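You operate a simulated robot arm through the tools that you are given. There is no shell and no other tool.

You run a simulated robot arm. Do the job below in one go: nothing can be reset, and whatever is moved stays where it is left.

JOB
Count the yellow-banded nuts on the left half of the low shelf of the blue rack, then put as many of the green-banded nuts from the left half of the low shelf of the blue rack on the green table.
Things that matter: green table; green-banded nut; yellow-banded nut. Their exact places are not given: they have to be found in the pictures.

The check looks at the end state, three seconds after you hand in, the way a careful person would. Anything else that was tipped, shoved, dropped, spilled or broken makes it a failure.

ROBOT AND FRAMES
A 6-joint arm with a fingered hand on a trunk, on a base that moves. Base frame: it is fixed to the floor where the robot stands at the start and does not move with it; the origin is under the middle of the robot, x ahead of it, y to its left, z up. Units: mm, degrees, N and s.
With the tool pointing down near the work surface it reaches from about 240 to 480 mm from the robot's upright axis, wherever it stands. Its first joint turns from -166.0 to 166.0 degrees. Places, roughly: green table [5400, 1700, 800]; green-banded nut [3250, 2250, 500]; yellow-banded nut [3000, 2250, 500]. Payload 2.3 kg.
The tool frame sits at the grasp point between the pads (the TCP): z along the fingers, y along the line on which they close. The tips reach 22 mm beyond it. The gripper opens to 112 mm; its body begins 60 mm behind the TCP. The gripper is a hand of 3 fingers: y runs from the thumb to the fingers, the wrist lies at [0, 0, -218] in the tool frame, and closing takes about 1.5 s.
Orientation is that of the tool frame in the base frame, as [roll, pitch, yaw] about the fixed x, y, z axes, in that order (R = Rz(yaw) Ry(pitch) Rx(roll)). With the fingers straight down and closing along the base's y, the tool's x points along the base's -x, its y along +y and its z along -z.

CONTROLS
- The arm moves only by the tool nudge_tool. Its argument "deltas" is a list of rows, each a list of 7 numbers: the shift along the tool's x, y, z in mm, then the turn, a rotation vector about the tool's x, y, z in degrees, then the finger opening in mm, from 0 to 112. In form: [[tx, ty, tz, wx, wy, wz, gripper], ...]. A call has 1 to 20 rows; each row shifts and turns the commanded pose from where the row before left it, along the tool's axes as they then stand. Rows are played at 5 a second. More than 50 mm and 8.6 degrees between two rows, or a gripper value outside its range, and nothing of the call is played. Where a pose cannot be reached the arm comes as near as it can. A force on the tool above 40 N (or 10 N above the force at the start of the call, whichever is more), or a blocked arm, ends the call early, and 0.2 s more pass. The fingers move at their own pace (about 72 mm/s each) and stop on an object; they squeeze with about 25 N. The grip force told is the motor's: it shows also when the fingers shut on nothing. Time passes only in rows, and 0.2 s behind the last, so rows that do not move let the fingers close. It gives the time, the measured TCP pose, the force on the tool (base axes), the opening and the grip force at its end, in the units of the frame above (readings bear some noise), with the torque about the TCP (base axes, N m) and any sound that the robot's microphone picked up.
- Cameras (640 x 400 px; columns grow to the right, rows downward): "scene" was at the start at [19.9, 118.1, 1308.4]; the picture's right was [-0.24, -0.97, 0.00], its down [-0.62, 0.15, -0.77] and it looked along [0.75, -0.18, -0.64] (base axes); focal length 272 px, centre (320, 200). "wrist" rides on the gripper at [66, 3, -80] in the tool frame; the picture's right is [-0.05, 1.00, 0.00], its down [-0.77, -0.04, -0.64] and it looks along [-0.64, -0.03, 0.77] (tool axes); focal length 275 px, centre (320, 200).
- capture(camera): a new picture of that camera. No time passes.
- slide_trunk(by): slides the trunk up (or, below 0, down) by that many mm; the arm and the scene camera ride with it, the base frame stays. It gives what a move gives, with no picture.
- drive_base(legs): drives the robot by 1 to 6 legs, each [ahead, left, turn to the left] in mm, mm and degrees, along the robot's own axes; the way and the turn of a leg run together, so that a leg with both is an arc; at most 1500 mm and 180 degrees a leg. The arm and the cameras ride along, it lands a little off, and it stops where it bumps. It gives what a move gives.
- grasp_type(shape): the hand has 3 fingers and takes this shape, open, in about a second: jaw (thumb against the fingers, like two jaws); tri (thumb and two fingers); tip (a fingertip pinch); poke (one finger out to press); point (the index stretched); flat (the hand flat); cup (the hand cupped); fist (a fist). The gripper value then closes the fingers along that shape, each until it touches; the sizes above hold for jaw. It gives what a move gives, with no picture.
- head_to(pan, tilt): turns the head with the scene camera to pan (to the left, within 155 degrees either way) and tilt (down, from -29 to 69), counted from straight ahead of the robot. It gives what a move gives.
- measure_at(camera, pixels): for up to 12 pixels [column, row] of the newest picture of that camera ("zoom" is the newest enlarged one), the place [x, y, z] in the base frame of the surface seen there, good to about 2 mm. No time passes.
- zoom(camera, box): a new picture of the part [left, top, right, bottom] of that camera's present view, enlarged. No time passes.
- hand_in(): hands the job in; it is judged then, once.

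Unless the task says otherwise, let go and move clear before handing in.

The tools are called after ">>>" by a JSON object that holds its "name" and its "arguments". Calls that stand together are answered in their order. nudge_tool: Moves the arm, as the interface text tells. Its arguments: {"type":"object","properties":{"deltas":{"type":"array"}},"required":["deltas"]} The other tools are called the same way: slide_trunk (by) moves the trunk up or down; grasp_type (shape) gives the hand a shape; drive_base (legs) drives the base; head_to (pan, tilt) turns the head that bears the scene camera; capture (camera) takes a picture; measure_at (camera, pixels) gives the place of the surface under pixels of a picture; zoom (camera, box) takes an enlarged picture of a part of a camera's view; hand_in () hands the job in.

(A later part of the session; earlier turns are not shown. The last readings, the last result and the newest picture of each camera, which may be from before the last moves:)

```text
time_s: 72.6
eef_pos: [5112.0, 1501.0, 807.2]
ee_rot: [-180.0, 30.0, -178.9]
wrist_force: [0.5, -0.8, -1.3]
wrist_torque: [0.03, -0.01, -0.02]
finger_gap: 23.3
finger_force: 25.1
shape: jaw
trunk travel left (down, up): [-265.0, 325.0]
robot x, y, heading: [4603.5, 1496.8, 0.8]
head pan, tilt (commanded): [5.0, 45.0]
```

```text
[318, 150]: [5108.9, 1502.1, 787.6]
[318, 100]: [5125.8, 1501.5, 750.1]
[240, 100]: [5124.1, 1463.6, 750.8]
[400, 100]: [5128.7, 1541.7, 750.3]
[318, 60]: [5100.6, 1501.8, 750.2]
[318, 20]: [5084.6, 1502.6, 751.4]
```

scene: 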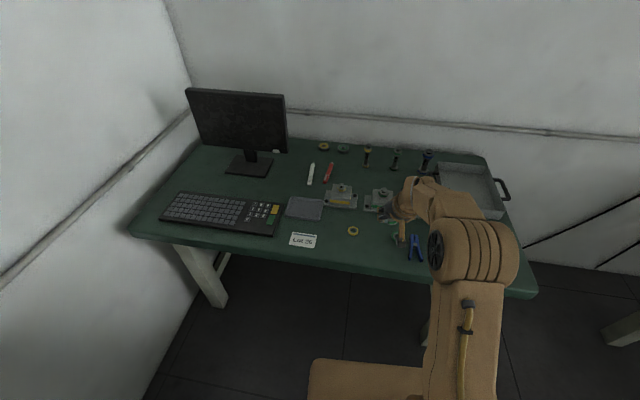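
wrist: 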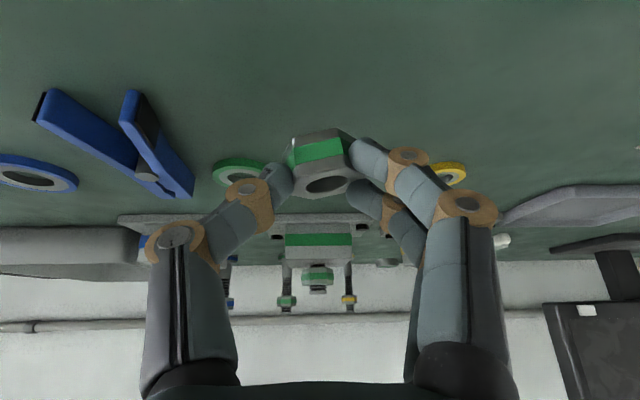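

The nut's band face is at (5109, 1502, 788), so its bottom is about 28 mm under the TCP and 29 mm above the table (z≈750). I'll descend 22 mm with 8 mm forward, then feel for contact.

>>> {"name": "nudge_tool", "arguments": {"deltas": [[-4.4, 0, 11.5, 0, 0, 0, 10], [4.0, 0, 6.9, 0, 0, 0, 10], [3.0, 0, 5.2, 0, 0, 0, 10], [0, 0, 0, 0, 0, 0, 10]]}}

>>> {"name": "nudge_tool", "arguments": {"deltas": [[1, 0, 1.73, 0, 0, 0, 10], [1, 0, 1.73, 0, 0, 0, 10], [1, 0, 1.73, 0, 0, 0, 10], [0, 0, 0, 0, 0, 0, 10]]}}

>>> {"name": "capture", "arguments": {"camera": "wrist"}}

```text
time_s: 73.6
eef_pos: [5122.4, 1501.7, 785.1]
ee_rot: [-179.9, 30.0, -179.1]
wrist_force: [-0.1, -0.2, 0.1]
wrist_torque: [0.03, 0.02, 0.02]
finger_gap: 23.2
finger_force: 25.0
shape: jaw
trunk travel left (down, up): [-265.0, 325.0]
robot x, y, heading: [4601.7, 1496.7, 0.9]
head pan, tilt (commanded): [5.0, 45.0]
```

```text
time_s: 74.6
eef_pos: [5122.7, 1500.5, 780.1]
ee_rot: [180.0, 30.2, -178.9]
wrist_force: [4.8, 0.3, 15.1]
wrist_torque: [0.3, -0.28, -0.1]
finger_gap: 23.4
finger_force: 25.1
shape: jaw
trunk travel left (down, up): [-265.0, 325.0]
robot x, y, heading: [4600.3, 1495.0, 1.0]
head pan, tilt (commanded): [5.0, 45.0]
```

```text
taken
```

wrist: 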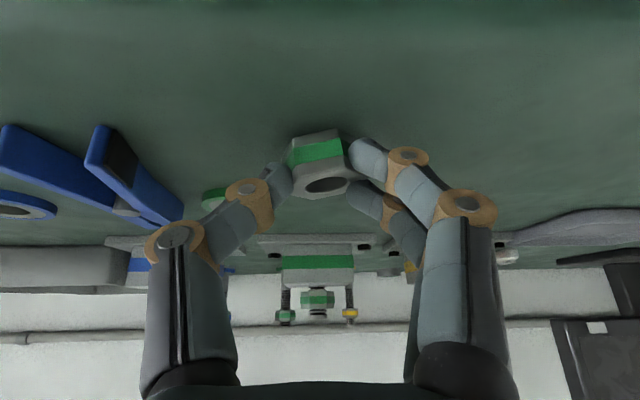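

15 N upward shows the nut has touched the table at TCP z≈780. I'll ease off 1.5 mm and open the fingers.

>>> {"name": "nudge_tool", "arguments": {"deltas": [[-0.75, 0, -1.3, 0, 0, 0, 10], [0, 0, 0, 0, 0, 0, 24], [0, 0, 0, 0, 0, 0, 30], [0, 0, 0, 0, 0, 0, 38], [0, 0, 0, 0, 0, 0, 44], [0, 0, 0, 0, 0, 0, 44]]}}

>>> {"name": "capture", "arguments": {"camera": "wrist"}}

```text
time_s: 76.0
eef_pos: [5121.4, 1500.1, 780.7]
ee_rot: [-179.9, 30.0, -178.9]
wrist_force: [-1.0, 0.1, 0.2]
wrist_torque: [-0.02, -0.03, 0.0]
finger_gap: 43.7
finger_force: 0.1
shape: jaw
trunk travel left (down, up): [-265.0, 325.0]
robot x, y, heading: [4604.1, 1498.1, 0.5]
head pan, tilt (commanded): [5.0, 45.0]
```

```text
taken
```

wrist: 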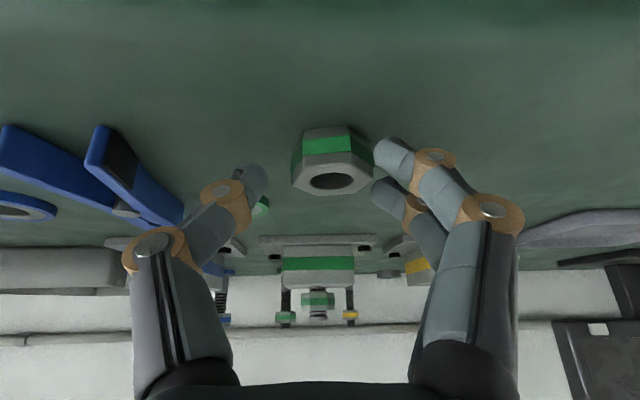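

The nut stands free on the table at (332,165), with the fingers open around it. I'll lift straight up and verify from the scene camera.

>>> {"name": "nudge_tool", "arguments": {"deltas": [[-5, 0, -8.7, 0, 0, 0, 44], [-10, 0, -17.3, 0, 0, 0, 44], [-15, 0, -26, 0, 0, 0, 44], [-15, 0, -26, 0, 0, 0, 64], [0, 0, 0, 0, 0, 0, 64]]}}

>>> {"name": "capture", "arguments": {"camera": "wrist"}}

>>> {"name": "drive_base", "arguments": {"legs": [[-310, 0, 0]]}}

>>> {"name": "head_to", "arguments": {"pan": 5, "tilt": 35}}

>>> {"name": "capture", "arguments": {"camera": "scene"}}

```text
time_s: 77.2
eef_pos: [5120.9, 1500.8, 871.1]
ee_rot: [-180.0, 30.0, -179.0]
wrist_force: [0.7, 0.2, 0.0]
wrist_torque: [-0.01, -0.02, -0.02]
finger_gap: 63.4
finger_force: 0.1
shape: jaw
trunk travel left (down, up): [-265.0, 325.0]
robot x, y, heading: [4602.4, 1495.3, 0.9]
head pan, tilt (commanded): [5.0, 45.0]
```

```text
taken
```

wrist: 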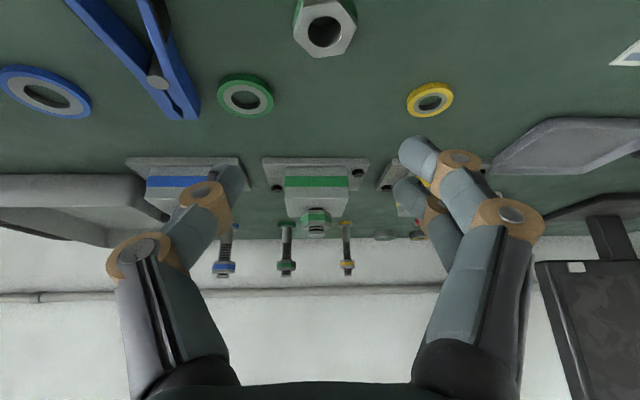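

```text
time_s: 79.3
eef_pos: [4813.8, 1497.7, 871.3]
ee_rot: [-180.0, 30.0, -178.9]
wrist_force: [-0.1, -0.2, 0.1]
wrist_torque: [0.01, -0.01, 0.04]
finger_gap: 63.3
finger_force: 0.0
shape: jaw
trunk travel left (down, up): [-265.0, 325.0]
robot x, y, heading: [4295.5, 1490.3, 1.2]
head pan, tilt (commanded): [5.0, 45.0]
```

```text
time_s: 80.0
eef_pos: [4815.0, 1496.8, 870.9]
ee_rot: [179.9, 30.0, -178.8]
wrist_force: [1.4, 0.6, -0.6]
wrist_torque: [0.0, -0.02, 0.0]
finger_gap: 63.5
finger_force: 0.0
shape: jaw
trunk travel left (down, up): [-265.0, 325.0]
robot x, y, heading: [4294.2, 1489.6, 1.1]
head pan, tilt (commanded): [5.0, 35.0]
```

```text
taken
```

scene: 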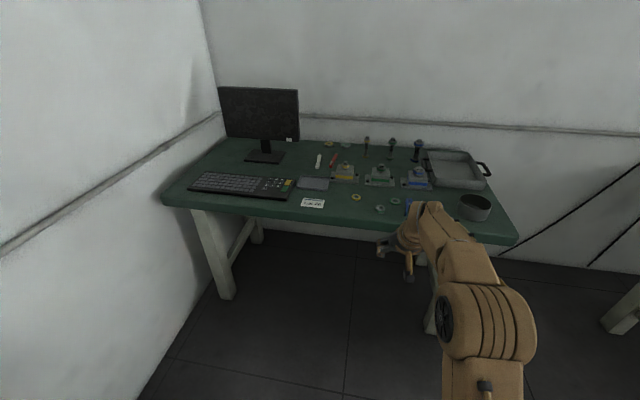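

The first nut stands on the table at (380,208), everything else undisturbed. I'll return to the rack for the black green-banded nut at about (3292, 2290), lowering the trunk there.

>>> {"name": "drive_base", "arguments": {"legs": [[-1050, -70, 0], [0, 0, 84.6]]}}

>>> {"name": "slide_trunk", "arguments": {"by": -240}}

>>> {"name": "head_to", "arguments": {"pan": 0, "tilt": 40}}

>>> {"name": "capture", "arguments": {"camera": "scene"}}

>>> {"name": "capture", "arguments": {"camera": "wrist"}}

```text
time_s: 89.0
eef_pos: [3304.0, 1920.5, 872.3]
ee_rot: [179.9, 30.1, -93.9]
wrist_force: [-0.3, 0.2, -0.6]
wrist_torque: [-0.02, -0.01, 0.0]
finger_gap: 63.6
finger_force: 0.1
shape: jaw
trunk travel left (down, up): [-265.0, 325.0]
robot x, y, heading: [3263.1, 1401.5, 85.8]
head pan, tilt (commanded): [5.0, 35.0]
```

```text
time_s: 91.5
eef_pos: [3304.6, 1920.1, 631.5]
ee_rot: [180.0, 30.0, -93.8]
wrist_force: [0.2, 0.4, 0.5]
wrist_torque: [0.01, 0.0, 0.01]
finger_gap: 63.2
finger_force: 0.0
shape: jaw
trunk travel left (down, up): [-25.0, 565.0]
robot x, y, heading: [3265.5, 1402.6, 86.1]
head pan, tilt (commanded): [5.0, 35.0]
```

```text
time_s: 92.1
eef_pos: [3305.0, 1919.7, 631.2]
ee_rot: [180.0, 30.0, -93.8]
wrist_force: [0.3, 0.0, -0.2]
wrist_torque: [0.01, 0.04, 0.0]
finger_gap: 63.3
finger_force: 0.0
shape: jaw
trunk travel left (down, up): [-25.0, 565.0]
robot x, y, heading: [3263.7, 1402.8, 85.9]
head pan, tilt (commanded): [0.0, 40.0]
```

```text
taken
```

scene: 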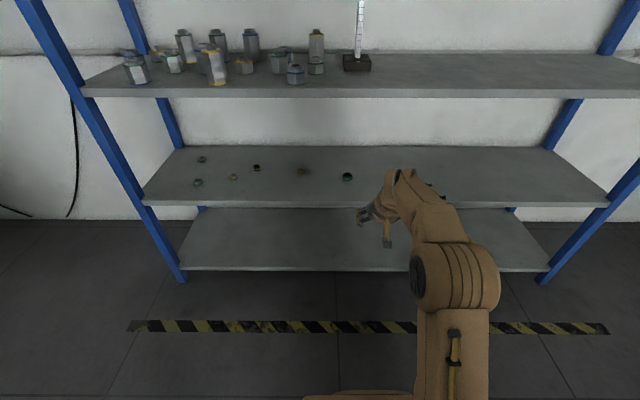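

```text
taken
```

wrist: 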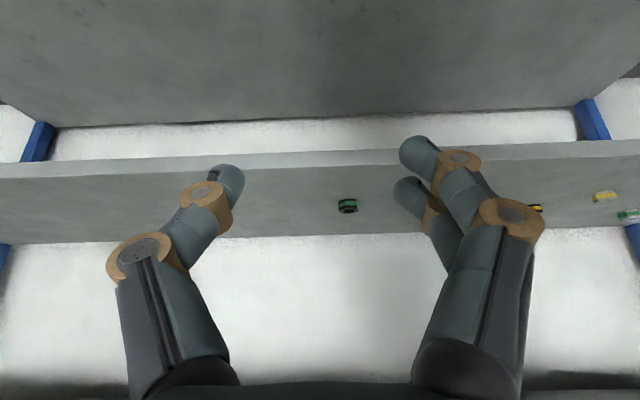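

The black green-banded nut is at (347,177) in the scene, left of the rack's middle (~375). I'll zoom and measure its top face for the centre.

>>> {"name": "zoom", "arguments": {"camera": "scene", "box": [322, 162, 372, 192]}}

>>> {"name": "measure_at", "arguments": {"camera": "scene", "pixels": [[347, 176], [142, 205], [608, 205], [347, 190], [347, 207]]}}

```text
12.80 times, centred on (347, 177) of scene
```

zoom: 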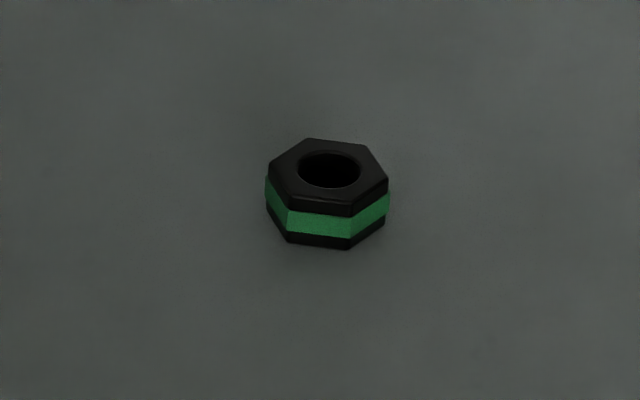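

```text
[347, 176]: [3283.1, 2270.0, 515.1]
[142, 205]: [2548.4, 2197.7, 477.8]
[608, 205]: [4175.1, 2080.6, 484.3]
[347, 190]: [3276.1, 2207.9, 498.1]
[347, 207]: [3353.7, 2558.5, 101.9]
```

>>> {"name": "measure_at", "arguments": {"camera": "zoom", "pixels": [[275, 172], [383, 180], [330, 142], [318, 206], [285, 175], [370, 165], [320, 225], [268, 200], [388, 210], [310, 240]]}}

```text
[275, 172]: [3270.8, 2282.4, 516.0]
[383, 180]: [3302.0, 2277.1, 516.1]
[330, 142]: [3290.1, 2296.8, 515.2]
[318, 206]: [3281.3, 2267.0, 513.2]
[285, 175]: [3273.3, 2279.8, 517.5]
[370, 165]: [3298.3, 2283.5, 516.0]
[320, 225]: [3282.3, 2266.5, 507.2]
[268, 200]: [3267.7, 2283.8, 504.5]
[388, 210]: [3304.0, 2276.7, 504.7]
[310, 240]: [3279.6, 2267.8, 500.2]
```

The black nut's centre is about (3286, 2281), top z≈516. I'll lower the arm to TCP z≈558 and drive the hand 240 mm ahead and 43 mm left.

>>> {"name": "nudge_tool", "arguments": {"deltas": [[9, 0, 15.6, 0, 0, 0, 64], [9, 0, 15.6, 0, 0, 0, 64], [9, 0, 15.6, 0, 0, 0, 64], [9, 0, 15.6, 0, 0, 0, 64], [0, 0, 0, 0, 0, 0, 64]]}}

>>> {"name": "drive_base", "arguments": {"legs": [[240, 43, 0]]}}

>>> {"name": "capture", "arguments": {"camera": "wrist"}}

```text
time_s: 93.3
eef_pos: [3305.0, 1921.3, 559.2]
ee_rot: [180.0, 30.1, -93.9]
wrist_force: [0.9, 0.0, 0.7]
wrist_torque: [-0.02, 0.0, 0.04]
finger_gap: 63.5
finger_force: 0.0
shape: jaw
trunk travel left (down, up): [-25.0, 565.0]
robot x, y, heading: [3265.9, 1400.2, 86.1]
head pan, tilt (commanded): [0.0, 40.0]
```

```text
time_s: 95.1
eef_pos: [3276.4, 2162.7, 559.1]
ee_rot: [179.9, 30.0, -93.9]
wrist_force: [0.3, 0.5, 0.9]
wrist_torque: [-0.01, -0.01, 0.01]
finger_gap: 63.3
finger_force: 0.1
shape: jaw
trunk travel left (down, up): [-25.0, 565.0]
robot x, y, heading: [3237.3, 1641.3, 86.1]
head pan, tilt (commanded): [0.0, 40.0]
```

```text
taken
```

wrist: 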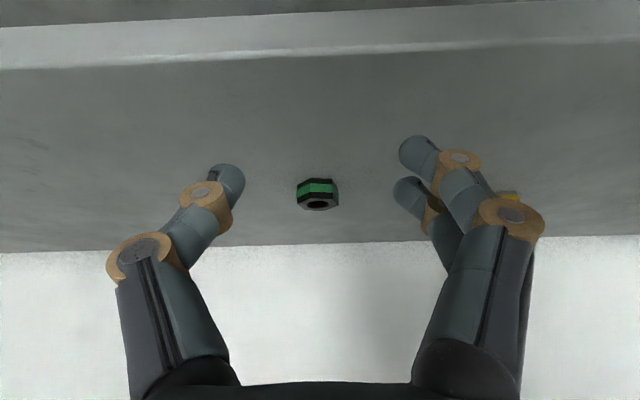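

TCP is at (3276, 2163, 559) and the nut lies straight ahead at (318,193). I'll drive 100 mm ahead and check.

>>> {"name": "drive_base", "arguments": {"legs": [[100, 0, 0]]}}

>>> {"name": "capture", "arguments": {"camera": "wrist"}}

>>> {"name": "measure_at", "arguments": {"camera": "wrist", "pixels": [[320, 120], [320, 135], [300, 120], [340, 120], [320, 110], [320, 145]]}}

```text
time_s: 96.3
eef_pos: [3281.7, 2260.1, 560.4]
ee_rot: [-180.0, 30.0, -93.7]
wrist_force: [-0.5, -0.4, 0.3]
wrist_torque: [-0.02, 0.0, 0.02]
finger_gap: 63.4
finger_force: 0.0
shape: jaw
trunk travel left (down, up): [-25.0, 565.0]
robot x, y, heading: [3243.5, 1744.9, 86.2]
head pan, tilt (commanded): [0.0, 40.0]
```

```text
taken
```

wrist: 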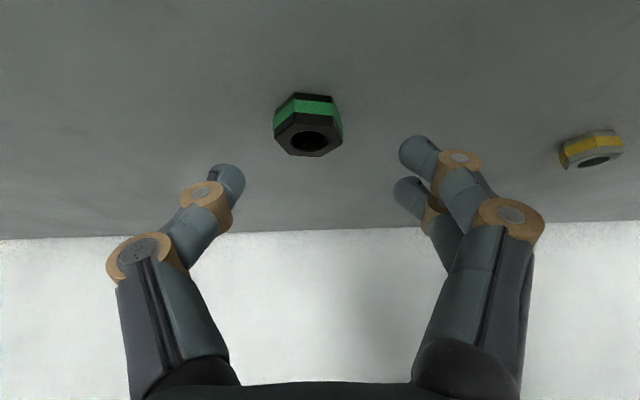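

```text
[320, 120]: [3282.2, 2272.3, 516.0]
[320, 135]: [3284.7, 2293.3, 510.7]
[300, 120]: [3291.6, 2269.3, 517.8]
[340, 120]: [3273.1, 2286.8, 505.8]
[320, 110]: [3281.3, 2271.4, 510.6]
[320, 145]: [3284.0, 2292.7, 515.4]
```

The nut is at (308,125), about 5 mm to the thumb side and 13 mm ahead. I'll correct that and descend 31 mm.

>>> {"name": "nudge_tool", "arguments": {"deltas": [[-11.3, -3.2, 6.5, 0, 0, 0, 64], [5, 0, 8.7, 0, 0, 0, 64], [5, 0, 8.7, 0, 0, 0, 64], [4, 0, 6.9, 0, 0, 0, 64], [1.5, 0, 2.6, 0, 0, 0, 64], [0, 0, 0, 0, 0, 0, 64]]}}

>>> {"name": "capture", "arguments": {"camera": "wrist"}}

```text
time_s: 97.7
eef_pos: [3287.7, 2272.6, 529.3]
ee_rot: [-179.9, 30.0, -93.9]
wrist_force: [0.0, 0.4, 0.4]
wrist_torque: [-0.01, 0.01, -0.02]
finger_gap: 63.3
finger_force: 0.1
shape: jaw
trunk travel left (down, up): [-25.0, 565.0]
robot x, y, heading: [3246.0, 1743.0, 86.2]
head pan, tilt (commanded): [0.0, 40.0]
```

```text
taken
```

wrist: 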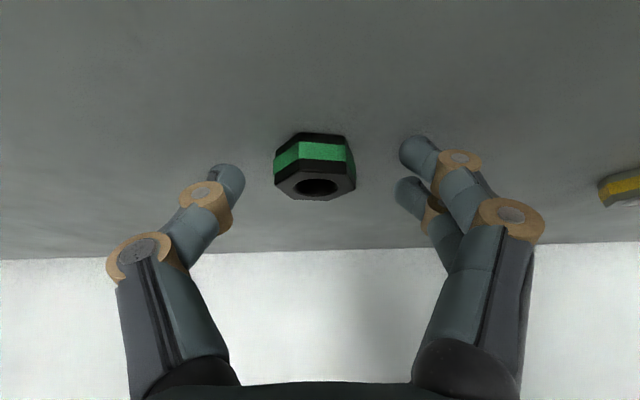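

No contact force, and the nut at (315,168) is centred between thumb and fingers. I'll go 1.5 mm lower and close.

>>> {"name": "nudge_tool", "arguments": {"deltas": [[0.75, -0.8, 1.3, 0, 0, 0, 60], [0, 0, 0, 0, 0, 0, 46], [0, 0, 0, 0, 0, 0, 36], [0, 0, 0, 0, 0, 0, 28], [0, 0, 0, 0, 0, 0, 20], [0, 0, 0, 0, 0, 0, 10], [0, 0, 0, 0, 0, 0, 10], [0, 0, 0, 0, 0, 0, 10]]}}

>>> {"name": "capture", "arguments": {"camera": "wrist"}}

```text
time_s: 99.5
eef_pos: [3286.7, 2272.3, 526.7]
ee_rot: [180.0, 30.0, -93.8]
wrist_force: [0.9, 0.1, 0.4]
wrist_torque: [0.01, 0.04, 0.02]
finger_gap: 0.0
finger_force: 25.0
shape: jaw
trunk travel left (down, up): [-25.0, 565.0]
robot x, y, heading: [3242.3, 1740.4, 85.9]
head pan, tilt (commanded): [0.0, 40.0]
```

```text
taken
```

wrist: 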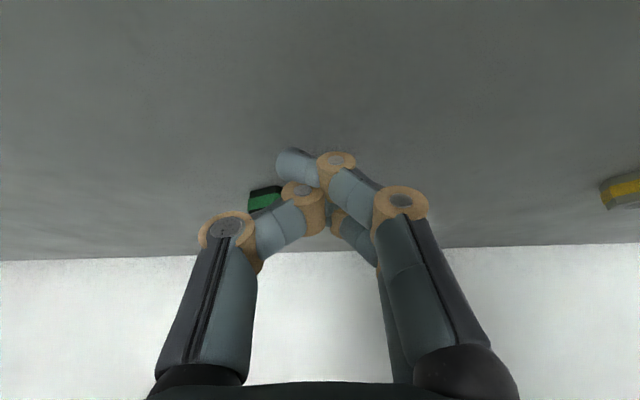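

The nut slipped out forward (now at (265,198) behind the thumb) and the fingers closed on nothing. I'll withdraw back-and-up along the tool axis before reopening, then look again.

>>> {"name": "nudge_tool", "arguments": {"deltas": [[0, 0, -5, 0, 0, 0, 0], [0, 0, -10, 0, 0, 0, 0], [0, 0, -15, 0, 0, 0, 0], [0, 0, -20, 0, 0, 0, 0], [0, 0, 0, 0, 0, 0, 40], [0, 0, 0, 0, 0, 0, 64], [0, 0, 0, 0, 0, 0, 64]]}}

>>> {"name": "capture", "arguments": {"camera": "wrist"}}

>>> {"name": "capture", "arguments": {"camera": "scene"}}

```text
time_s: 101.1
eef_pos: [3286.3, 2246.0, 570.4]
ee_rot: [-180.0, 30.0, -93.8]
wrist_force: [-0.3, -0.4, 0.5]
wrist_torque: [0.04, -0.02, 0.0]
finger_gap: 63.3
finger_force: 0.1
shape: jaw
trunk travel left (down, up): [-25.0, 565.0]
robot x, y, heading: [3247.4, 1742.1, 86.5]
head pan, tilt (commanded): [0.0, 40.0]
```

```text
taken
```

wrist: 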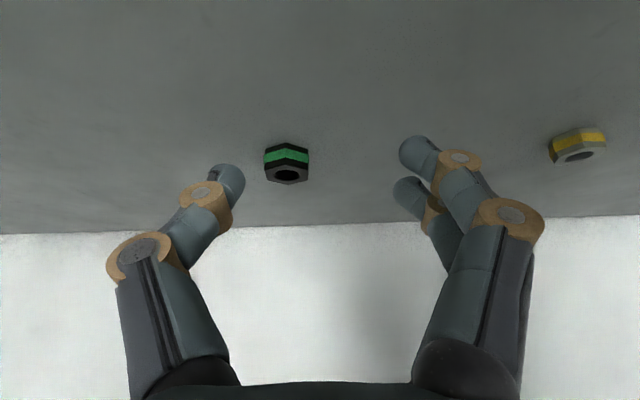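

```text
taken
```

scene: 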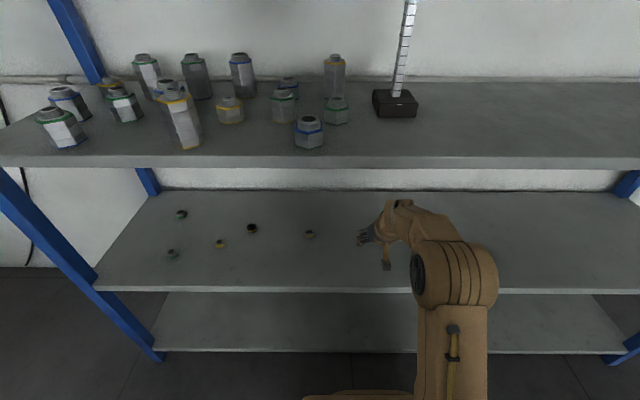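

The nut stayed upright at (287,163) in the wrist view. I'll measure it with a zoom there.

>>> {"name": "zoom", "arguments": {"camera": "wrist", "box": [237, 130, 337, 193]}}

>>> {"name": "measure_at", "arguments": {"camera": "wrist", "pixels": [[287, 160], [287, 148], [267, 168], [306, 168], [287, 168], [287, 183], [275, 177], [300, 177]]}}

```text
6.35 times, centred on (287, 162) of wrist
```

zoom: 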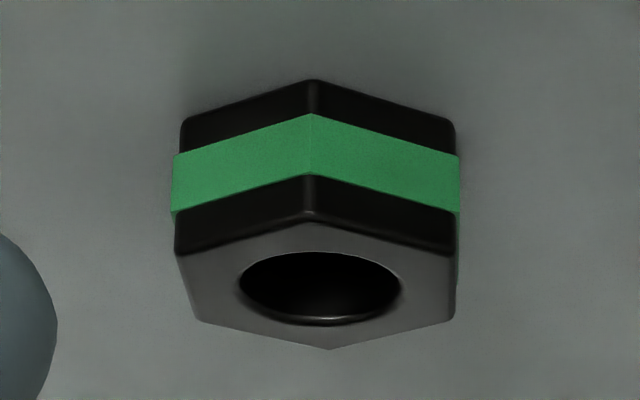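

```text
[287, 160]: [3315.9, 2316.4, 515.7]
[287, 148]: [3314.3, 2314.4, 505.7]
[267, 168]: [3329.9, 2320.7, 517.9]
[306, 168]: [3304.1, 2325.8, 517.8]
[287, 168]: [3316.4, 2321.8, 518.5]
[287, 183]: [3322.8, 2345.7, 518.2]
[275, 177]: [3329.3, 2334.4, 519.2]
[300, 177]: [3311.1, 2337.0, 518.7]
```

The nut now sits at about (3317, 2332) with its flats facing the jaws, which suits the grasp; last time my contact was a bit short of its centre. I'll drive 80 mm ahead and 25 mm right at this height (fingertips 30 mm above the nut), then check.

>>> {"name": "drive_base", "arguments": {"legs": [[80, -25, 0]]}}

>>> {"name": "capture", "arguments": {"camera": "wrist"}}

>>> {"name": "zoom", "arguments": {"camera": "wrist", "box": [250, 60, 410, 160]}}

```text
time_s: 102.2
eef_pos: [3317.0, 2325.2, 571.3]
ee_rot: [-179.9, 30.0, -93.7]
wrist_force: [-0.7, -0.4, -0.2]
wrist_torque: [0.01, -0.01, 0.0]
finger_gap: 63.3
finger_force: 0.1
shape: jaw
trunk travel left (down, up): [-25.0, 565.0]
robot x, y, heading: [3272.6, 1816.9, 86.4]
head pan, tilt (commanded): [0.0, 40.0]
```

```text
taken
```

wrist: 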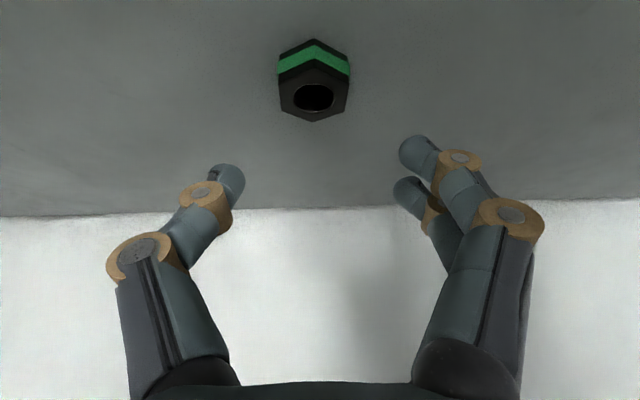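

```text
4.00 times, centred on (330, 110) of wrist
```

zoom: 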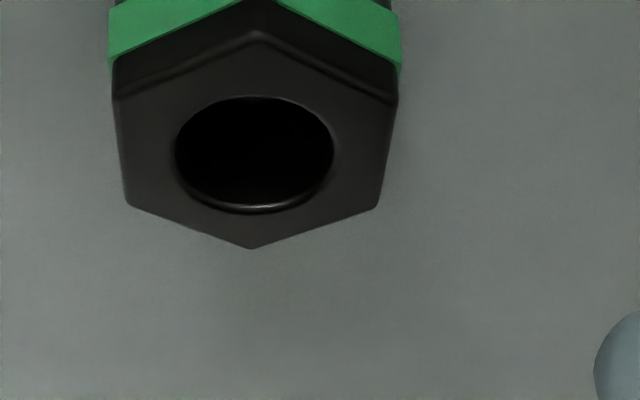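

The nut's top face is centred near (314,97) in the wrist view with its flats parallel to the jaws. I'll measure its corners for the exact centre.

>>> {"name": "measure_at", "arguments": {"camera": "zoom", "pixels": [[262, 45], [255, 240], [122, 105], [390, 108], [135, 198], [372, 200], [255, 225]]}}

```text
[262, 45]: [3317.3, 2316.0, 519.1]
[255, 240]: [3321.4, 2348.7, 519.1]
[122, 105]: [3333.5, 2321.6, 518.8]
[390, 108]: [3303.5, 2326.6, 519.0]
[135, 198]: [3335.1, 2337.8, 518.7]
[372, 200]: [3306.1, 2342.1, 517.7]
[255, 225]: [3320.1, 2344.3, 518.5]
```

The nut centre is (3319.5, 2332.2); I need 2 mm forward, 2 mm right and 43 mm down. I'll descend now.

>>> {"name": "nudge_tool", "arguments": {"deltas": [[-1.7, -2.0, 1.0, 0, 0, 0, 60], [5, 0, 8.66, 0, 0, 0, 60], [5, 0, 8.66, 0, 0, 0, 60], [5, 0, 8.66, 0, 0, 0, 60], [5, 0, 8.66, 0, 0, 0, 56], [1.2, 0, 2.1, 0, 0, 0, 52], [0, 0, 0, 0, 0, 0, 50]]}}

>>> {"name": "capture", "arguments": {"camera": "wrist"}}

```text
time_s: 103.8
eef_pos: [3320.3, 2327.8, 528.5]
ee_rot: [-180.0, 30.0, -93.7]
wrist_force: [-0.8, -0.1, 0.2]
wrist_torque: [0.01, 0.0, -0.02]
finger_gap: 50.6
finger_force: 0.1
shape: jaw
trunk travel left (down, up): [-25.0, 565.0]
robot x, y, heading: [3271.2, 1820.3, 86.5]
head pan, tilt (commanded): [0.0, 40.0]
```

```text
taken
```

wrist: 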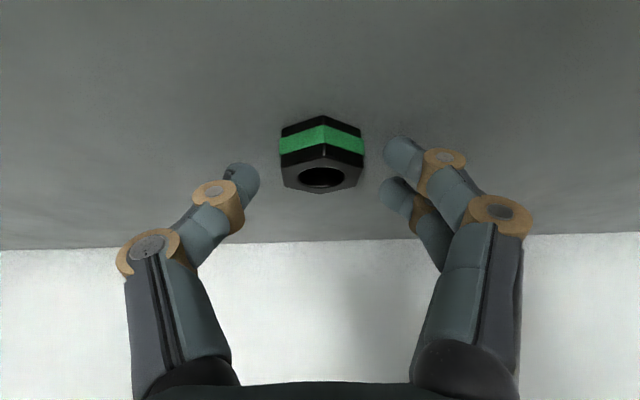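

With a 30° tilt, the rear finger sits about 9 mm lower than the front one, so the grasp there is lopsided. I'll back out and flip the hand 180° about its axis, so that thumb and lower finger oppose each other and the camera rides on top.

>>> {"name": "nudge_tool", "arguments": {"deltas": [[-2.5, 0, -4.3, 0, 0, 0, 60], [-5, 0, -8.7, 0, 0, 0, 64], [-7.5, 0, -13, 0, 0, 0, 64], [-10, 0, -17.3, 0, 0, 0, 64], [0, 0, 0, 0, 0, 0, 64]]}}

>>> {"name": "drive_base", "arguments": {"legs": [[-320, 0, 0]]}}

>>> {"name": "nudge_tool", "arguments": {"deltas": [[0, 0, 0, 0, 0, 8.5, 64], [0, 0, 0, 0, 0, 8.5, 64], [0, 0, 0, 0, 0, 8.5, 64], [0, 0, 0, 0, 0, 8.5, 64], [0, 0, 0, 0, 0, 8.5, 64], [0, 0, 0, 0, 0, 8.5, 64], [0, 0, 0, 0, 0, 0, 64]]}}

>>> {"name": "capture", "arguments": {"camera": "wrist"}}

>>> {"name": "capture", "arguments": {"camera": "scene"}}

```text
time_s: 105.0
eef_pos: [3317.5, 2328.6, 579.0]
ee_rot: [179.9, 29.9, -93.6]
wrist_force: [-0.3, -0.1, -0.2]
wrist_torque: [-0.01, -0.03, -0.03]
finger_gap: 63.5
finger_force: 0.0
shape: jaw
trunk travel left (down, up): [-25.0, 565.0]
robot x, y, heading: [3275.5, 1819.0, 86.4]
head pan, tilt (commanded): [0.0, 40.0]
```

```text
time_s: 107.1
eef_pos: [3295.7, 2009.2, 578.4]
ee_rot: [180.0, 30.0, -93.8]
wrist_force: [0.2, -0.1, 0.2]
wrist_torque: [0.0, 0.01, -0.02]
finger_gap: 63.4
finger_force: 0.1
shape: jaw
trunk travel left (down, up): [-25.0, 565.0]
robot x, y, heading: [3253.1, 1503.4, 86.2]
head pan, tilt (commanded): [0.0, 40.0]
```

```text
time_s: 108.7
eef_pos: [3296.9, 2008.9, 579.4]
ee_rot: [155.9, 18.4, -148.8]
wrist_force: [0.2, -0.2, 0.0]
wrist_torque: [0.01, 0.02, 0.01]
finger_gap: 63.2
finger_force: 0.2
shape: jaw
trunk travel left (down, up): [-25.0, 565.0]
robot x, y, heading: [3247.0, 1503.4, 85.9]
head pan, tilt (commanded): [0.0, 40.0]
```

```text
taken
```

wrist: 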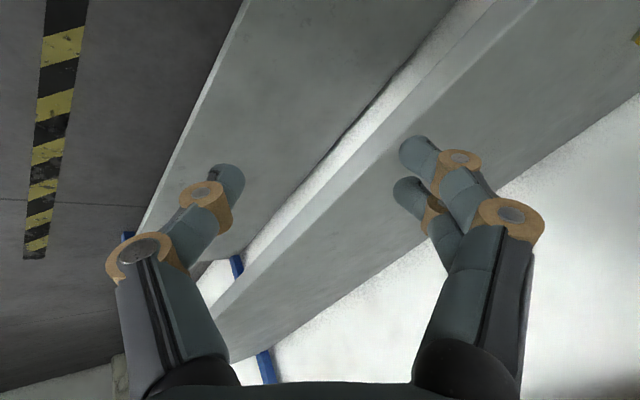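

```text
taken
```

scene: 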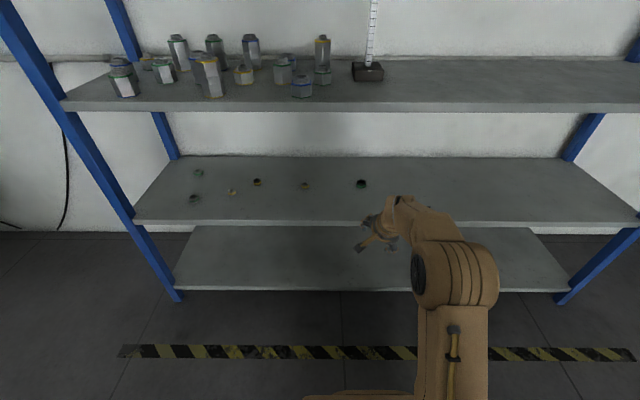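

The rotation of 51° went smoothly. I'll continue the remaining 129°.

>>> {"name": "nudge_tool", "arguments": {"deltas": [[0, 0, 0, 0, 0, 8.5, 64], [0, 0, 0, 0, 0, 8.5, 64], [0, 0, 0, 0, 0, 8.5, 64], [0, 0, 0, 0, 0, 8.5, 64], [0, 0, 0, 0, 0, 8.5, 64], [0, 0, 0, 0, 0, 8.5, 64], [0, 0, 0, 0, 0, 8.5, 64], [0, 0, 0, 0, 0, 8.5, 64], [0, 0, 0, 0, 0, 8.5, 64], [0, 0, 0, 0, 0, 8.5, 64], [0, 0, 0, 0, 0, 8.5, 64], [0, 0, 0, 0, 0, 8.5, 64], [0, 0, 0, 0, 0, 8.5, 64], [0, 0, 0, 0, 0, 8.5, 64], [0, 0, 0, 0, 0, 8.5, 64], [0, 0, 0, 0, 0, 1.5, 64], [0, 0, 0, 0, 0, 0, 64]]}}

>>> {"name": "capture", "arguments": {"camera": "wrist"}}

```text
time_s: 112.3
eef_pos: [3298.7, 2009.9, 577.2]
ee_rot: [-179.9, -30.0, 86.2]
wrist_force: [0.0, 0.2, -0.6]
wrist_torque: [0.0, 0.0, -0.02]
finger_gap: 63.3
finger_force: 0.0
shape: jaw
trunk travel left (down, up): [-25.0, 565.0]
robot x, y, heading: [3253.0, 1500.2, 86.4]
head pan, tilt (commanded): [0.0, 40.0]
```

```text
taken
```

wrist: 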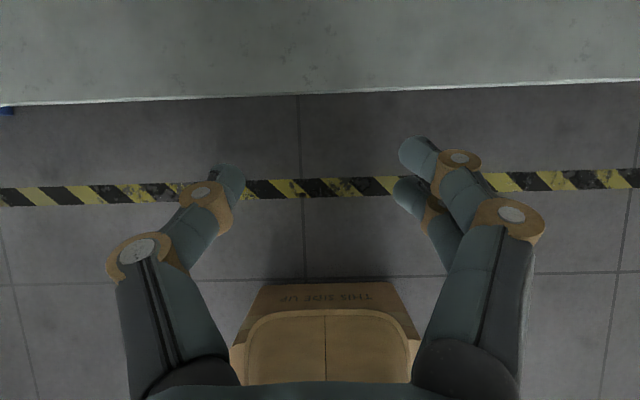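

The hand is flipped (pitch −30°, yaw 86°) and the camera now looks down from above, with forward up in the picture. I'll drive back in 300 mm and look at the nut from above.

>>> {"name": "drive_base", "arguments": {"legs": [[300, 0, 0]]}}

>>> {"name": "capture", "arguments": {"camera": "wrist"}}

```text
time_s: 114.3
eef_pos: [3317.5, 2314.3, 578.3]
ee_rot: [-180.0, -29.9, 86.2]
wrist_force: [0.1, 0.4, 0.2]
wrist_torque: [0.01, -0.03, 0.01]
finger_gap: 63.1
finger_force: 0.0
shape: jaw
trunk travel left (down, up): [-25.0, 565.0]
robot x, y, heading: [3275.3, 1804.7, 86.3]
head pan, tilt (commanded): [0.0, 40.0]
```

```text
taken
```

wrist: 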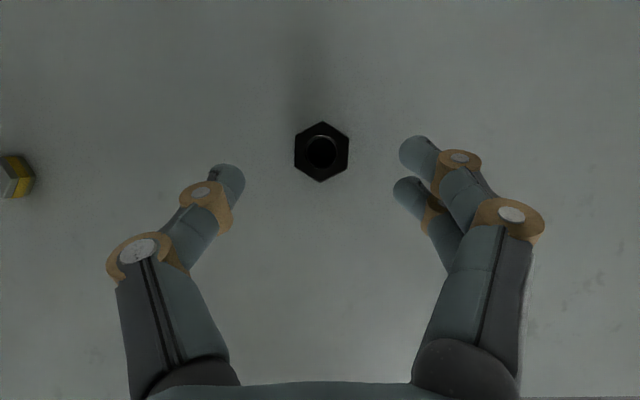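

The view from above shows the nut at (322,151), squarely between the jaws. I'll measure its opposite corners.

>>> {"name": "measure_at", "arguments": {"camera": "wrist", "pixels": [[322, 125], [322, 177], [298, 139], [346, 165], [298, 164], [346, 138], [200, 100], [440, 230]]}}

```text
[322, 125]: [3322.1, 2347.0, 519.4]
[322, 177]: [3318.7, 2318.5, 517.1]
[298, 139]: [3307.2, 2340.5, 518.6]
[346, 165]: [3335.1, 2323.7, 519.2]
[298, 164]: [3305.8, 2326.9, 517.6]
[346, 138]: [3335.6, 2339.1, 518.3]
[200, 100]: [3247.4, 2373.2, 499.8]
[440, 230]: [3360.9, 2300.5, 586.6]
```

Centre is (3320.7, 2332.6). I'll move 12.5 mm forward, 1.5 mm right, then descend 48 mm and look.

>>> {"name": "nudge_tool", "arguments": {"deltas": [[10.8, 1.5, 6.25, 0, 0, 0, 60], [-6, 0, 10.4, 0, 0, 0, 56], [-6, 0, 10.4, 0, 0, 0, 54], [-6, 0, 10.4, 0, 0, 0, 54], [-6, 0, 10.4, 0, 0, 0, 54], [0, 0, 0, 0, 0, 0, 54]]}}

>>> {"name": "capture", "arguments": {"camera": "wrist"}}

```text
time_s: 115.8
eef_pos: [3320.0, 2326.8, 530.0]
ee_rot: [-180.0, -30.0, 86.1]
wrist_force: [0.5, 0.5, 0.0]
wrist_torque: [0.01, 0.02, 0.0]
finger_gap: 54.5
finger_force: 0.1
shape: jaw
trunk travel left (down, up): [-25.0, 565.0]
robot x, y, heading: [3273.9, 1807.2, 86.2]
head pan, tilt (commanded): [0.0, 40.0]
```

```text
taken
```

wrist: 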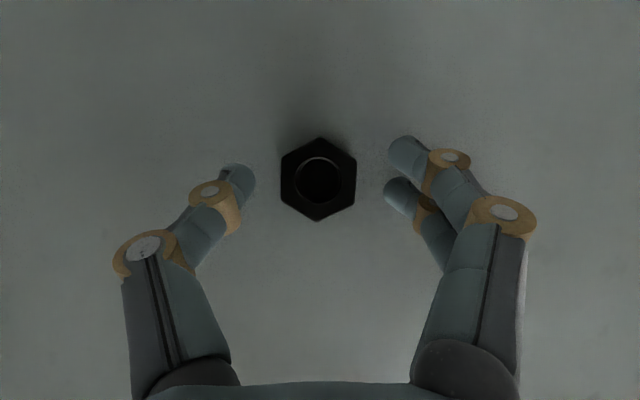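

The nut (318,180) is well placed between thumb (240,178) and fingers (400,155)/(397,193). I'll lower 5 mm more, feeling for the shelf.

>>> {"name": "nudge_tool", "arguments": {"deltas": [[-1, 0, 1.73, 0, 0, 0, 54], [-1, 0, 1.73, 0, 0, 0, 54], [-0.75, 0, 1.3, 0, 0, 0, 54], [0, 0, 0, 0, 0, 0, 54]]}}

```text
time_s: 116.8
eef_pos: [3319.9, 2325.0, 526.3]
ee_rot: [179.8, -30.0, 86.2]
wrist_force: [1.0, 0.8, 5.7]
wrist_torque: [0.04, -0.23, 0.05]
finger_gap: 54.6
finger_force: 0.2
shape: jaw
trunk travel left (down, up): [-25.0, 565.0]
robot x, y, heading: [3274.9, 1805.6, 86.2]
head pan, tilt (commanded): [0.0, 40.0]
```

A light 5.7 N touch shows the finger reaching the shelf at z≈526. I'll ease up 1 mm and close on the nut slowly.

>>> {"name": "nudge_tool", "arguments": {"deltas": [[0.5, 0, -0.87, 0, 0, 0, 46], [0, 0, 0, 0, 0, 0, 38], [0, 0, 0, 0, 0, 0, 32], [0, 0, 0, 0, 0, 0, 26], [0, 0, 0, 0, 0, 0, 20], [0, 0, 0, 0, 0, 0, 14], [0, 0, 0, 0, 0, 0, 10]]}}

>>> {"name": "capture", "arguments": {"camera": "wrist"}}

```text
time_s: 118.3
eef_pos: [3320.8, 2326.1, 525.5]
ee_rot: [-180.0, -29.9, 86.1]
wrist_force: [-0.4, 0.6, 1.2]
wrist_torque: [-0.06, -0.02, 0.04]
finger_gap: 26.1
finger_force: 25.1
shape: jaw
trunk travel left (down, up): [-25.0, 565.0]
robot x, y, heading: [3276.2, 1805.2, 86.2]
head pan, tilt (commanded): [0.0, 40.0]
```

```text
taken
```

wrist: 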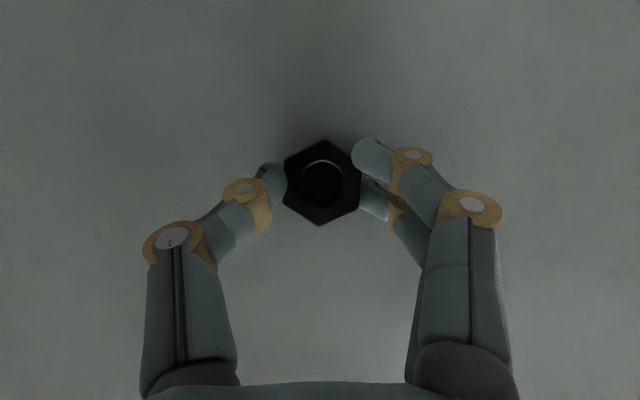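

The nut is gripped at (322,182) with 25 N and a 26 mm gap. I'll lift 45 mm slowly and check.

>>> {"name": "nudge_tool", "arguments": {"deltas": [[0, 0, 0, 0, 0, 0, 10], [2, 0, -3.5, 0, 0, 0, 10], [4, 0, -6.9, 0, 0, 0, 10], [5, 0, -8.7, 0, 0, 0, 10], [6, 0, -10.4, 0, 0, 0, 10], [6, 0, -10.4, 0, 0, 0, 10], [0, 0, 0, 0, 0, 0, 10]]}}

>>> {"name": "capture", "arguments": {"camera": "wrist"}}

```text
time_s: 120.0
eef_pos: [3320.7, 2325.2, 571.0]
ee_rot: [-179.9, -30.0, 86.3]
wrist_force: [0.0, -0.1, -0.5]
wrist_torque: [-0.01, -0.01, 0.01]
finger_gap: 25.8
finger_force: 25.2
shape: jaw
trunk travel left (down, up): [-25.0, 565.0]
robot x, y, heading: [3275.3, 1804.6, 86.0]
head pan, tilt (commanded): [0.0, 40.0]
```

```text
taken
```

wrist: 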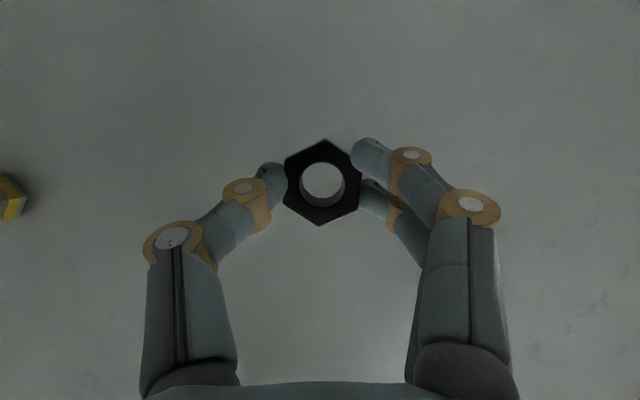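

The nut is securely held (the hole shows through at (322,183)). I'll back out, raise the trunk 380 mm, turn right and drive toward the second spot (5135, 1585).

>>> {"name": "drive_base", "arguments": {"legs": [[-420, 0, 0]]}}

>>> {"name": "slide_trunk", "arguments": {"by": 380}}

>>> {"name": "drive_base", "arguments": {"legs": [[0, 0, -86], [1050, 209, 0]]}}

>>> {"name": "capture", "arguments": {"camera": "wrist"}}

>>> {"name": "head_to", "arguments": {"pan": 5, "tilt": 35}}

>>> {"name": "capture", "arguments": {"camera": "scene"}}

```text
time_s: 122.5
eef_pos: [3291.7, 1903.1, 570.2]
ee_rot: [179.9, -29.9, 86.5]
wrist_force: [0.9, 0.5, -1.1]
wrist_torque: [-0.04, -0.02, -0.01]
finger_gap: 25.8
finger_force: 24.2
shape: jaw
trunk travel left (down, up): [-25.0, 565.0]
robot x, y, heading: [3247.5, 1382.7, 86.5]
head pan, tilt (commanded): [0.0, 40.0]
```

```text
time_s: 126.2
eef_pos: [3292.6, 1904.5, 951.1]
ee_rot: [180.0, -30.0, 86.4]
wrist_force: [-0.4, 0.3, -1.2]
wrist_torque: [-0.02, 0.03, 0.03]
finger_gap: 25.6
finger_force: 25.0
shape: jaw
trunk travel left (down, up): [-405.0, 185.0]
robot x, y, heading: [3243.2, 1384.9, 86.4]
head pan, tilt (commanded): [0.0, 40.0]
```

```text
time_s: 135.4
eef_pos: [4809.9, 1568.7, 950.9]
ee_rot: [179.9, -30.0, 0.0]
wrist_force: [0.3, -0.3, -1.3]
wrist_torque: [0.01, 0.0, 0.02]
finger_gap: 25.4
finger_force: 24.8
shape: jaw
trunk travel left (down, up): [-405.0, 185.0]
robot x, y, heading: [4282.1, 1581.7, -0.0]
head pan, tilt (commanded): [0.0, 40.0]
```

```text
taken
```

wrist: 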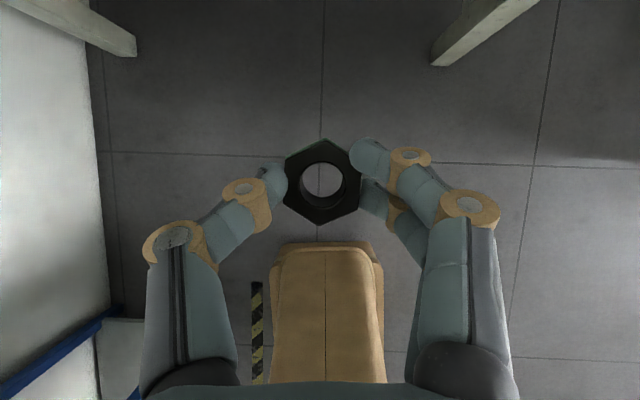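

```text
time_s: 136.1
eef_pos: [4809.5, 1568.5, 950.4]
ee_rot: [179.9, -30.0, 0.0]
wrist_force: [-1.2, -0.1, -1.3]
wrist_torque: [0.02, 0.02, 0.0]
finger_gap: 25.5
finger_force: 25.3
shape: jaw
trunk travel left (down, up): [-405.0, 185.0]
robot x, y, heading: [4284.1, 1581.4, -0.3]
head pan, tilt (commanded): [5.0, 35.0]
```

```text
taken
```

scene: 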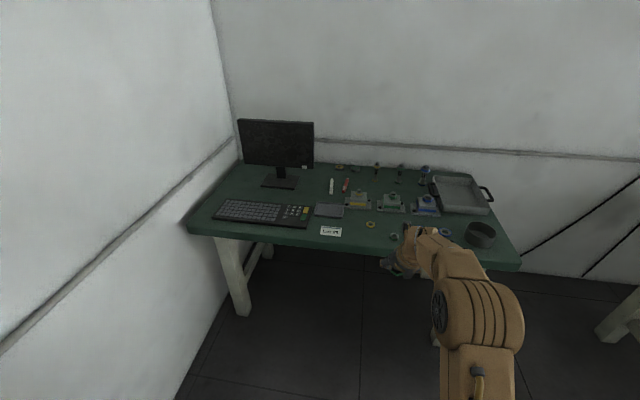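

TCP is at (4810, 1569, 950) with the nut still firm. I'll drive 319 mm ahead and 16 mm left to bring it above the second spot and look down.

>>> {"name": "drive_base", "arguments": {"legs": [[319, 16, 0]]}}

>>> {"name": "capture", "arguments": {"camera": "wrist"}}

>>> {"name": "measure_at", "arguments": {"camera": "wrist", "pixels": [[322, 150], [322, 120], [250, 120], [400, 120], [322, 60], [322, 240]]}}

```text
time_s: 138.2
eef_pos: [5129.2, 1588.2, 950.1]
ee_rot: [-180.0, -30.0, 0.3]
wrist_force: [0.0, 0.0, -1.2]
wrist_torque: [0.0, 0.01, -0.02]
finger_gap: 25.3
finger_force: 25.0
shape: jaw
trunk travel left (down, up): [-405.0, 185.0]
robot x, y, heading: [4608.1, 1595.6, 0.3]
head pan, tilt (commanded): [5.0, 35.0]
```

```text
taken
```

wrist: 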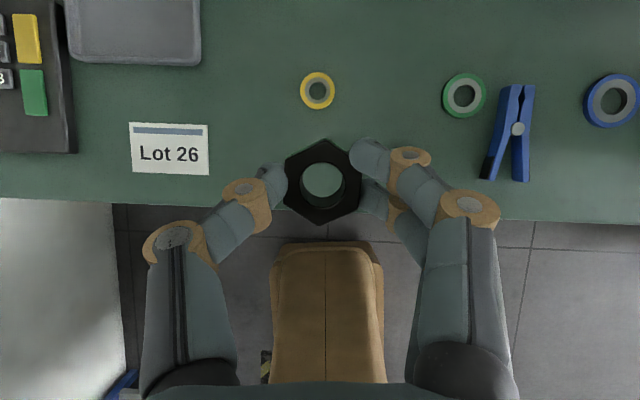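

```text
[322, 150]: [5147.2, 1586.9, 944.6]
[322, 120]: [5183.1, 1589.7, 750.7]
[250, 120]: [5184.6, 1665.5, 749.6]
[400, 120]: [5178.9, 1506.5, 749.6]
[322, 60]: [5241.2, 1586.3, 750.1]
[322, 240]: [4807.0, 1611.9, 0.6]
```

The table is seen from above: card at (170,150), yellow ring (317,90), green ring (465,95), pliers (515,130). The spot below is free, so I'll lower the trunk 145 mm.

>>> {"name": "slide_trunk", "arguments": {"by": -145}}

>>> {"name": "capture", "arguments": {"camera": "wrist"}}

```text
time_s: 139.9
eef_pos: [5128.9, 1588.7, 805.3]
ee_rot: [-179.9, -30.0, 0.4]
wrist_force: [-0.6, 0.6, -1.1]
wrist_torque: [-0.01, 0.02, 0.0]
finger_gap: 25.4
finger_force: 25.0
shape: jaw
trunk travel left (down, up): [-260.0, 330.0]
robot x, y, heading: [4607.0, 1594.0, 0.3]
head pan, tilt (commanded): [5.0, 35.0]
```

```text
taken
```

wrist: 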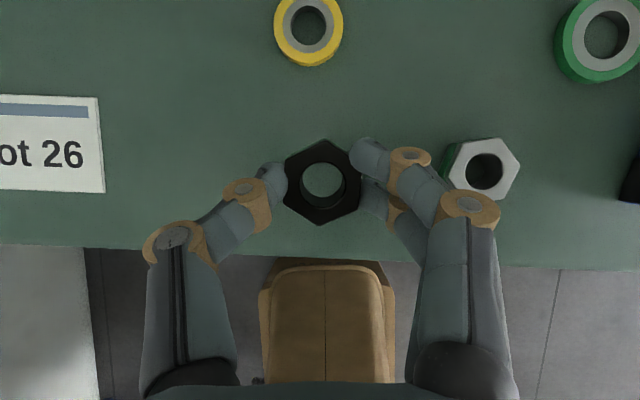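

The first nut stands at (483,168) in view. I'll measure it to be sure that my fingers keep clear of it while descending.

>>> {"name": "measure_at", "arguments": {"camera": "wrist", "pixels": [[483, 148], [515, 170], [484, 192], [452, 160], [470, 205], [440, 165], [410, 158], [408, 225], [480, 260]]}}

```text
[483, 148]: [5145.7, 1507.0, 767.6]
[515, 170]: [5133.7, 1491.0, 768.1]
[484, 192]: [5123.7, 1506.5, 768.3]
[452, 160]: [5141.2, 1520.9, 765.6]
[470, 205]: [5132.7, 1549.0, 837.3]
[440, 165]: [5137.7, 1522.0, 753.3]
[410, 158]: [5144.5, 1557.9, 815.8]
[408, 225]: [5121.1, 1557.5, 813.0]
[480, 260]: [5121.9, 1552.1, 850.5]
```

Nut 1's near edge is at y≈1522 and my outer finger at about y≈1537, so there's clearance. I'll descend 23 mm, then feel for contact in small steps.

>>> {"name": "nudge_tool", "arguments": {"deltas": [[-4, 0, 6.9, 0, 0, 0, 10], [-4, 0, 6.9, 0, 0, 0, 10], [-3.5, 0, 6.1, 0, 0, 0, 10], [0, 0, 0, 0, 0, 0, 10]]}}

>>> {"name": "nudge_tool", "arguments": {"deltas": [[-0.75, 0, 1.3, 0, 0, 0, 10], [-0.75, 0, 1.3, 0, 0, 0, 10], [-0.75, 0, 1.3, 0, 0, 0, 10], [0, 0, 0, 0, 0, 0, 10]]}}

```text
time_s: 140.9
eef_pos: [5128.8, 1588.3, 781.9]
ee_rot: [180.0, -30.0, 0.4]
wrist_force: [-0.1, -0.7, -1.2]
wrist_torque: [0.02, 0.02, -0.02]
finger_gap: 25.4
finger_force: 25.0
shape: jaw
trunk travel left (down, up): [-260.0, 330.0]
robot x, y, heading: [4606.5, 1597.9, 0.1]
head pan, tilt (commanded): [5.0, 35.0]
```

```text
time_s: 141.9
eef_pos: [5129.6, 1589.1, 777.8]
ee_rot: [180.0, -30.0, 0.3]
wrist_force: [0.4, -0.2, -2.0]
wrist_torque: [-0.03, 0.03, 0.02]
finger_gap: 25.2
finger_force: 24.9
shape: jaw
trunk travel left (down, up): [-260.0, 330.0]
robot x, y, heading: [4606.6, 1599.0, 0.0]
head pan, tilt (commanded): [5.0, 35.0]
```

No contact yet at z≈777.8. I'll go on down in 1 mm steps.

>>> {"name": "nudge_tool", "arguments": {"deltas": [[-0.5, 0, 0.87, 0, 0, 0, 10], [-0.5, 0, 0.87, 0, 0, 0, 10], [0, 0, 0, 0, 0, 0, 10]]}}

>>> {"name": "capture", "arguments": {"camera": "wrist"}}

```text
time_s: 142.7
eef_pos: [5128.8, 1588.1, 777.7]
ee_rot: [-179.9, -30.0, 0.3]
wrist_force: [1.3, 0.1, 2.4]
wrist_torque: [-0.01, -0.03, 0.0]
finger_gap: 25.4
finger_force: 24.6
shape: jaw
trunk travel left (down, up): [-260.0, 330.0]
robot x, y, heading: [4607.1, 1598.1, 0.2]
head pan, tilt (commanded): [5.0, 35.0]
```

```text
taken
```

wrist: 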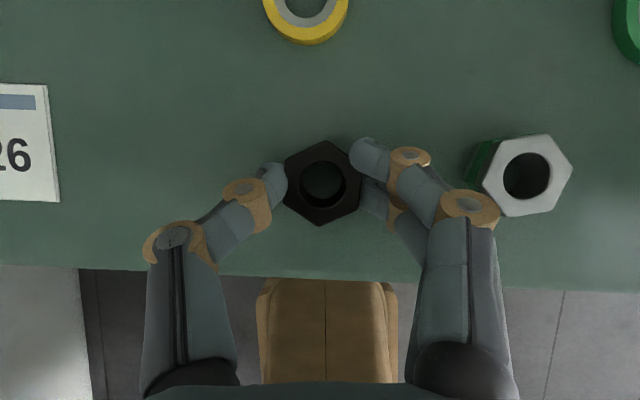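

A light contact shows (2.4 N upward against −2 before). One more millimetre to confirm, then release.

>>> {"name": "nudge_tool", "arguments": {"deltas": [[-0.4, 0, 0.7, 0, 0, 0, 10], [0, 0, 0, 0, 0, 0, 10]]}}

```text
time_s: 143.3
eef_pos: [5128.6, 1588.5, 776.2]
ee_rot: [-180.0, -30.0, 0.3]
wrist_force: [1.6, -0.4, 4.2]
wrist_torque: [0.02, 0.02, 0.01]
finger_gap: 25.3
finger_force: 25.1
shape: jaw
trunk travel left (down, up): [-260.0, 330.0]
robot x, y, heading: [4609.4, 1593.7, 0.2]
head pan, tilt (commanded): [5.0, 35.0]
```

The contact force has risen to about 4 N, so the nut rests on the table. I'll open the fingers to 42 mm.

>>> {"name": "nudge_tool", "arguments": {"deltas": [[0, 0, 0, 0, 0, 0, 26], [0, 0, 0, 0, 0, 0, 32], [0, 0, 0, 0, 0, 0, 38], [0, 0, 0, 0, 0, 0, 42], [0, 0, 0, 0, 0, 0, 42]]}}

>>> {"name": "capture", "arguments": {"camera": "wrist"}}

```text
time_s: 144.5
eef_pos: [5129.3, 1588.3, 775.6]
ee_rot: [-180.0, -30.0, 0.3]
wrist_force: [1.2, 0.9, 2.5]
wrist_torque: [-0.02, 0.02, 0.0]
finger_gap: 40.7
finger_force: 0.1
shape: jaw
trunk travel left (down, up): [-260.0, 330.0]
robot x, y, heading: [4608.4, 1593.2, 0.4]
head pan, tilt (commanded): [5.0, 35.0]
```

```text
taken
```

wrist: 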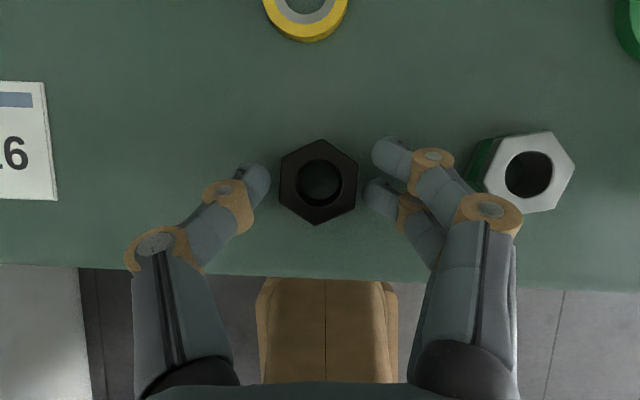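

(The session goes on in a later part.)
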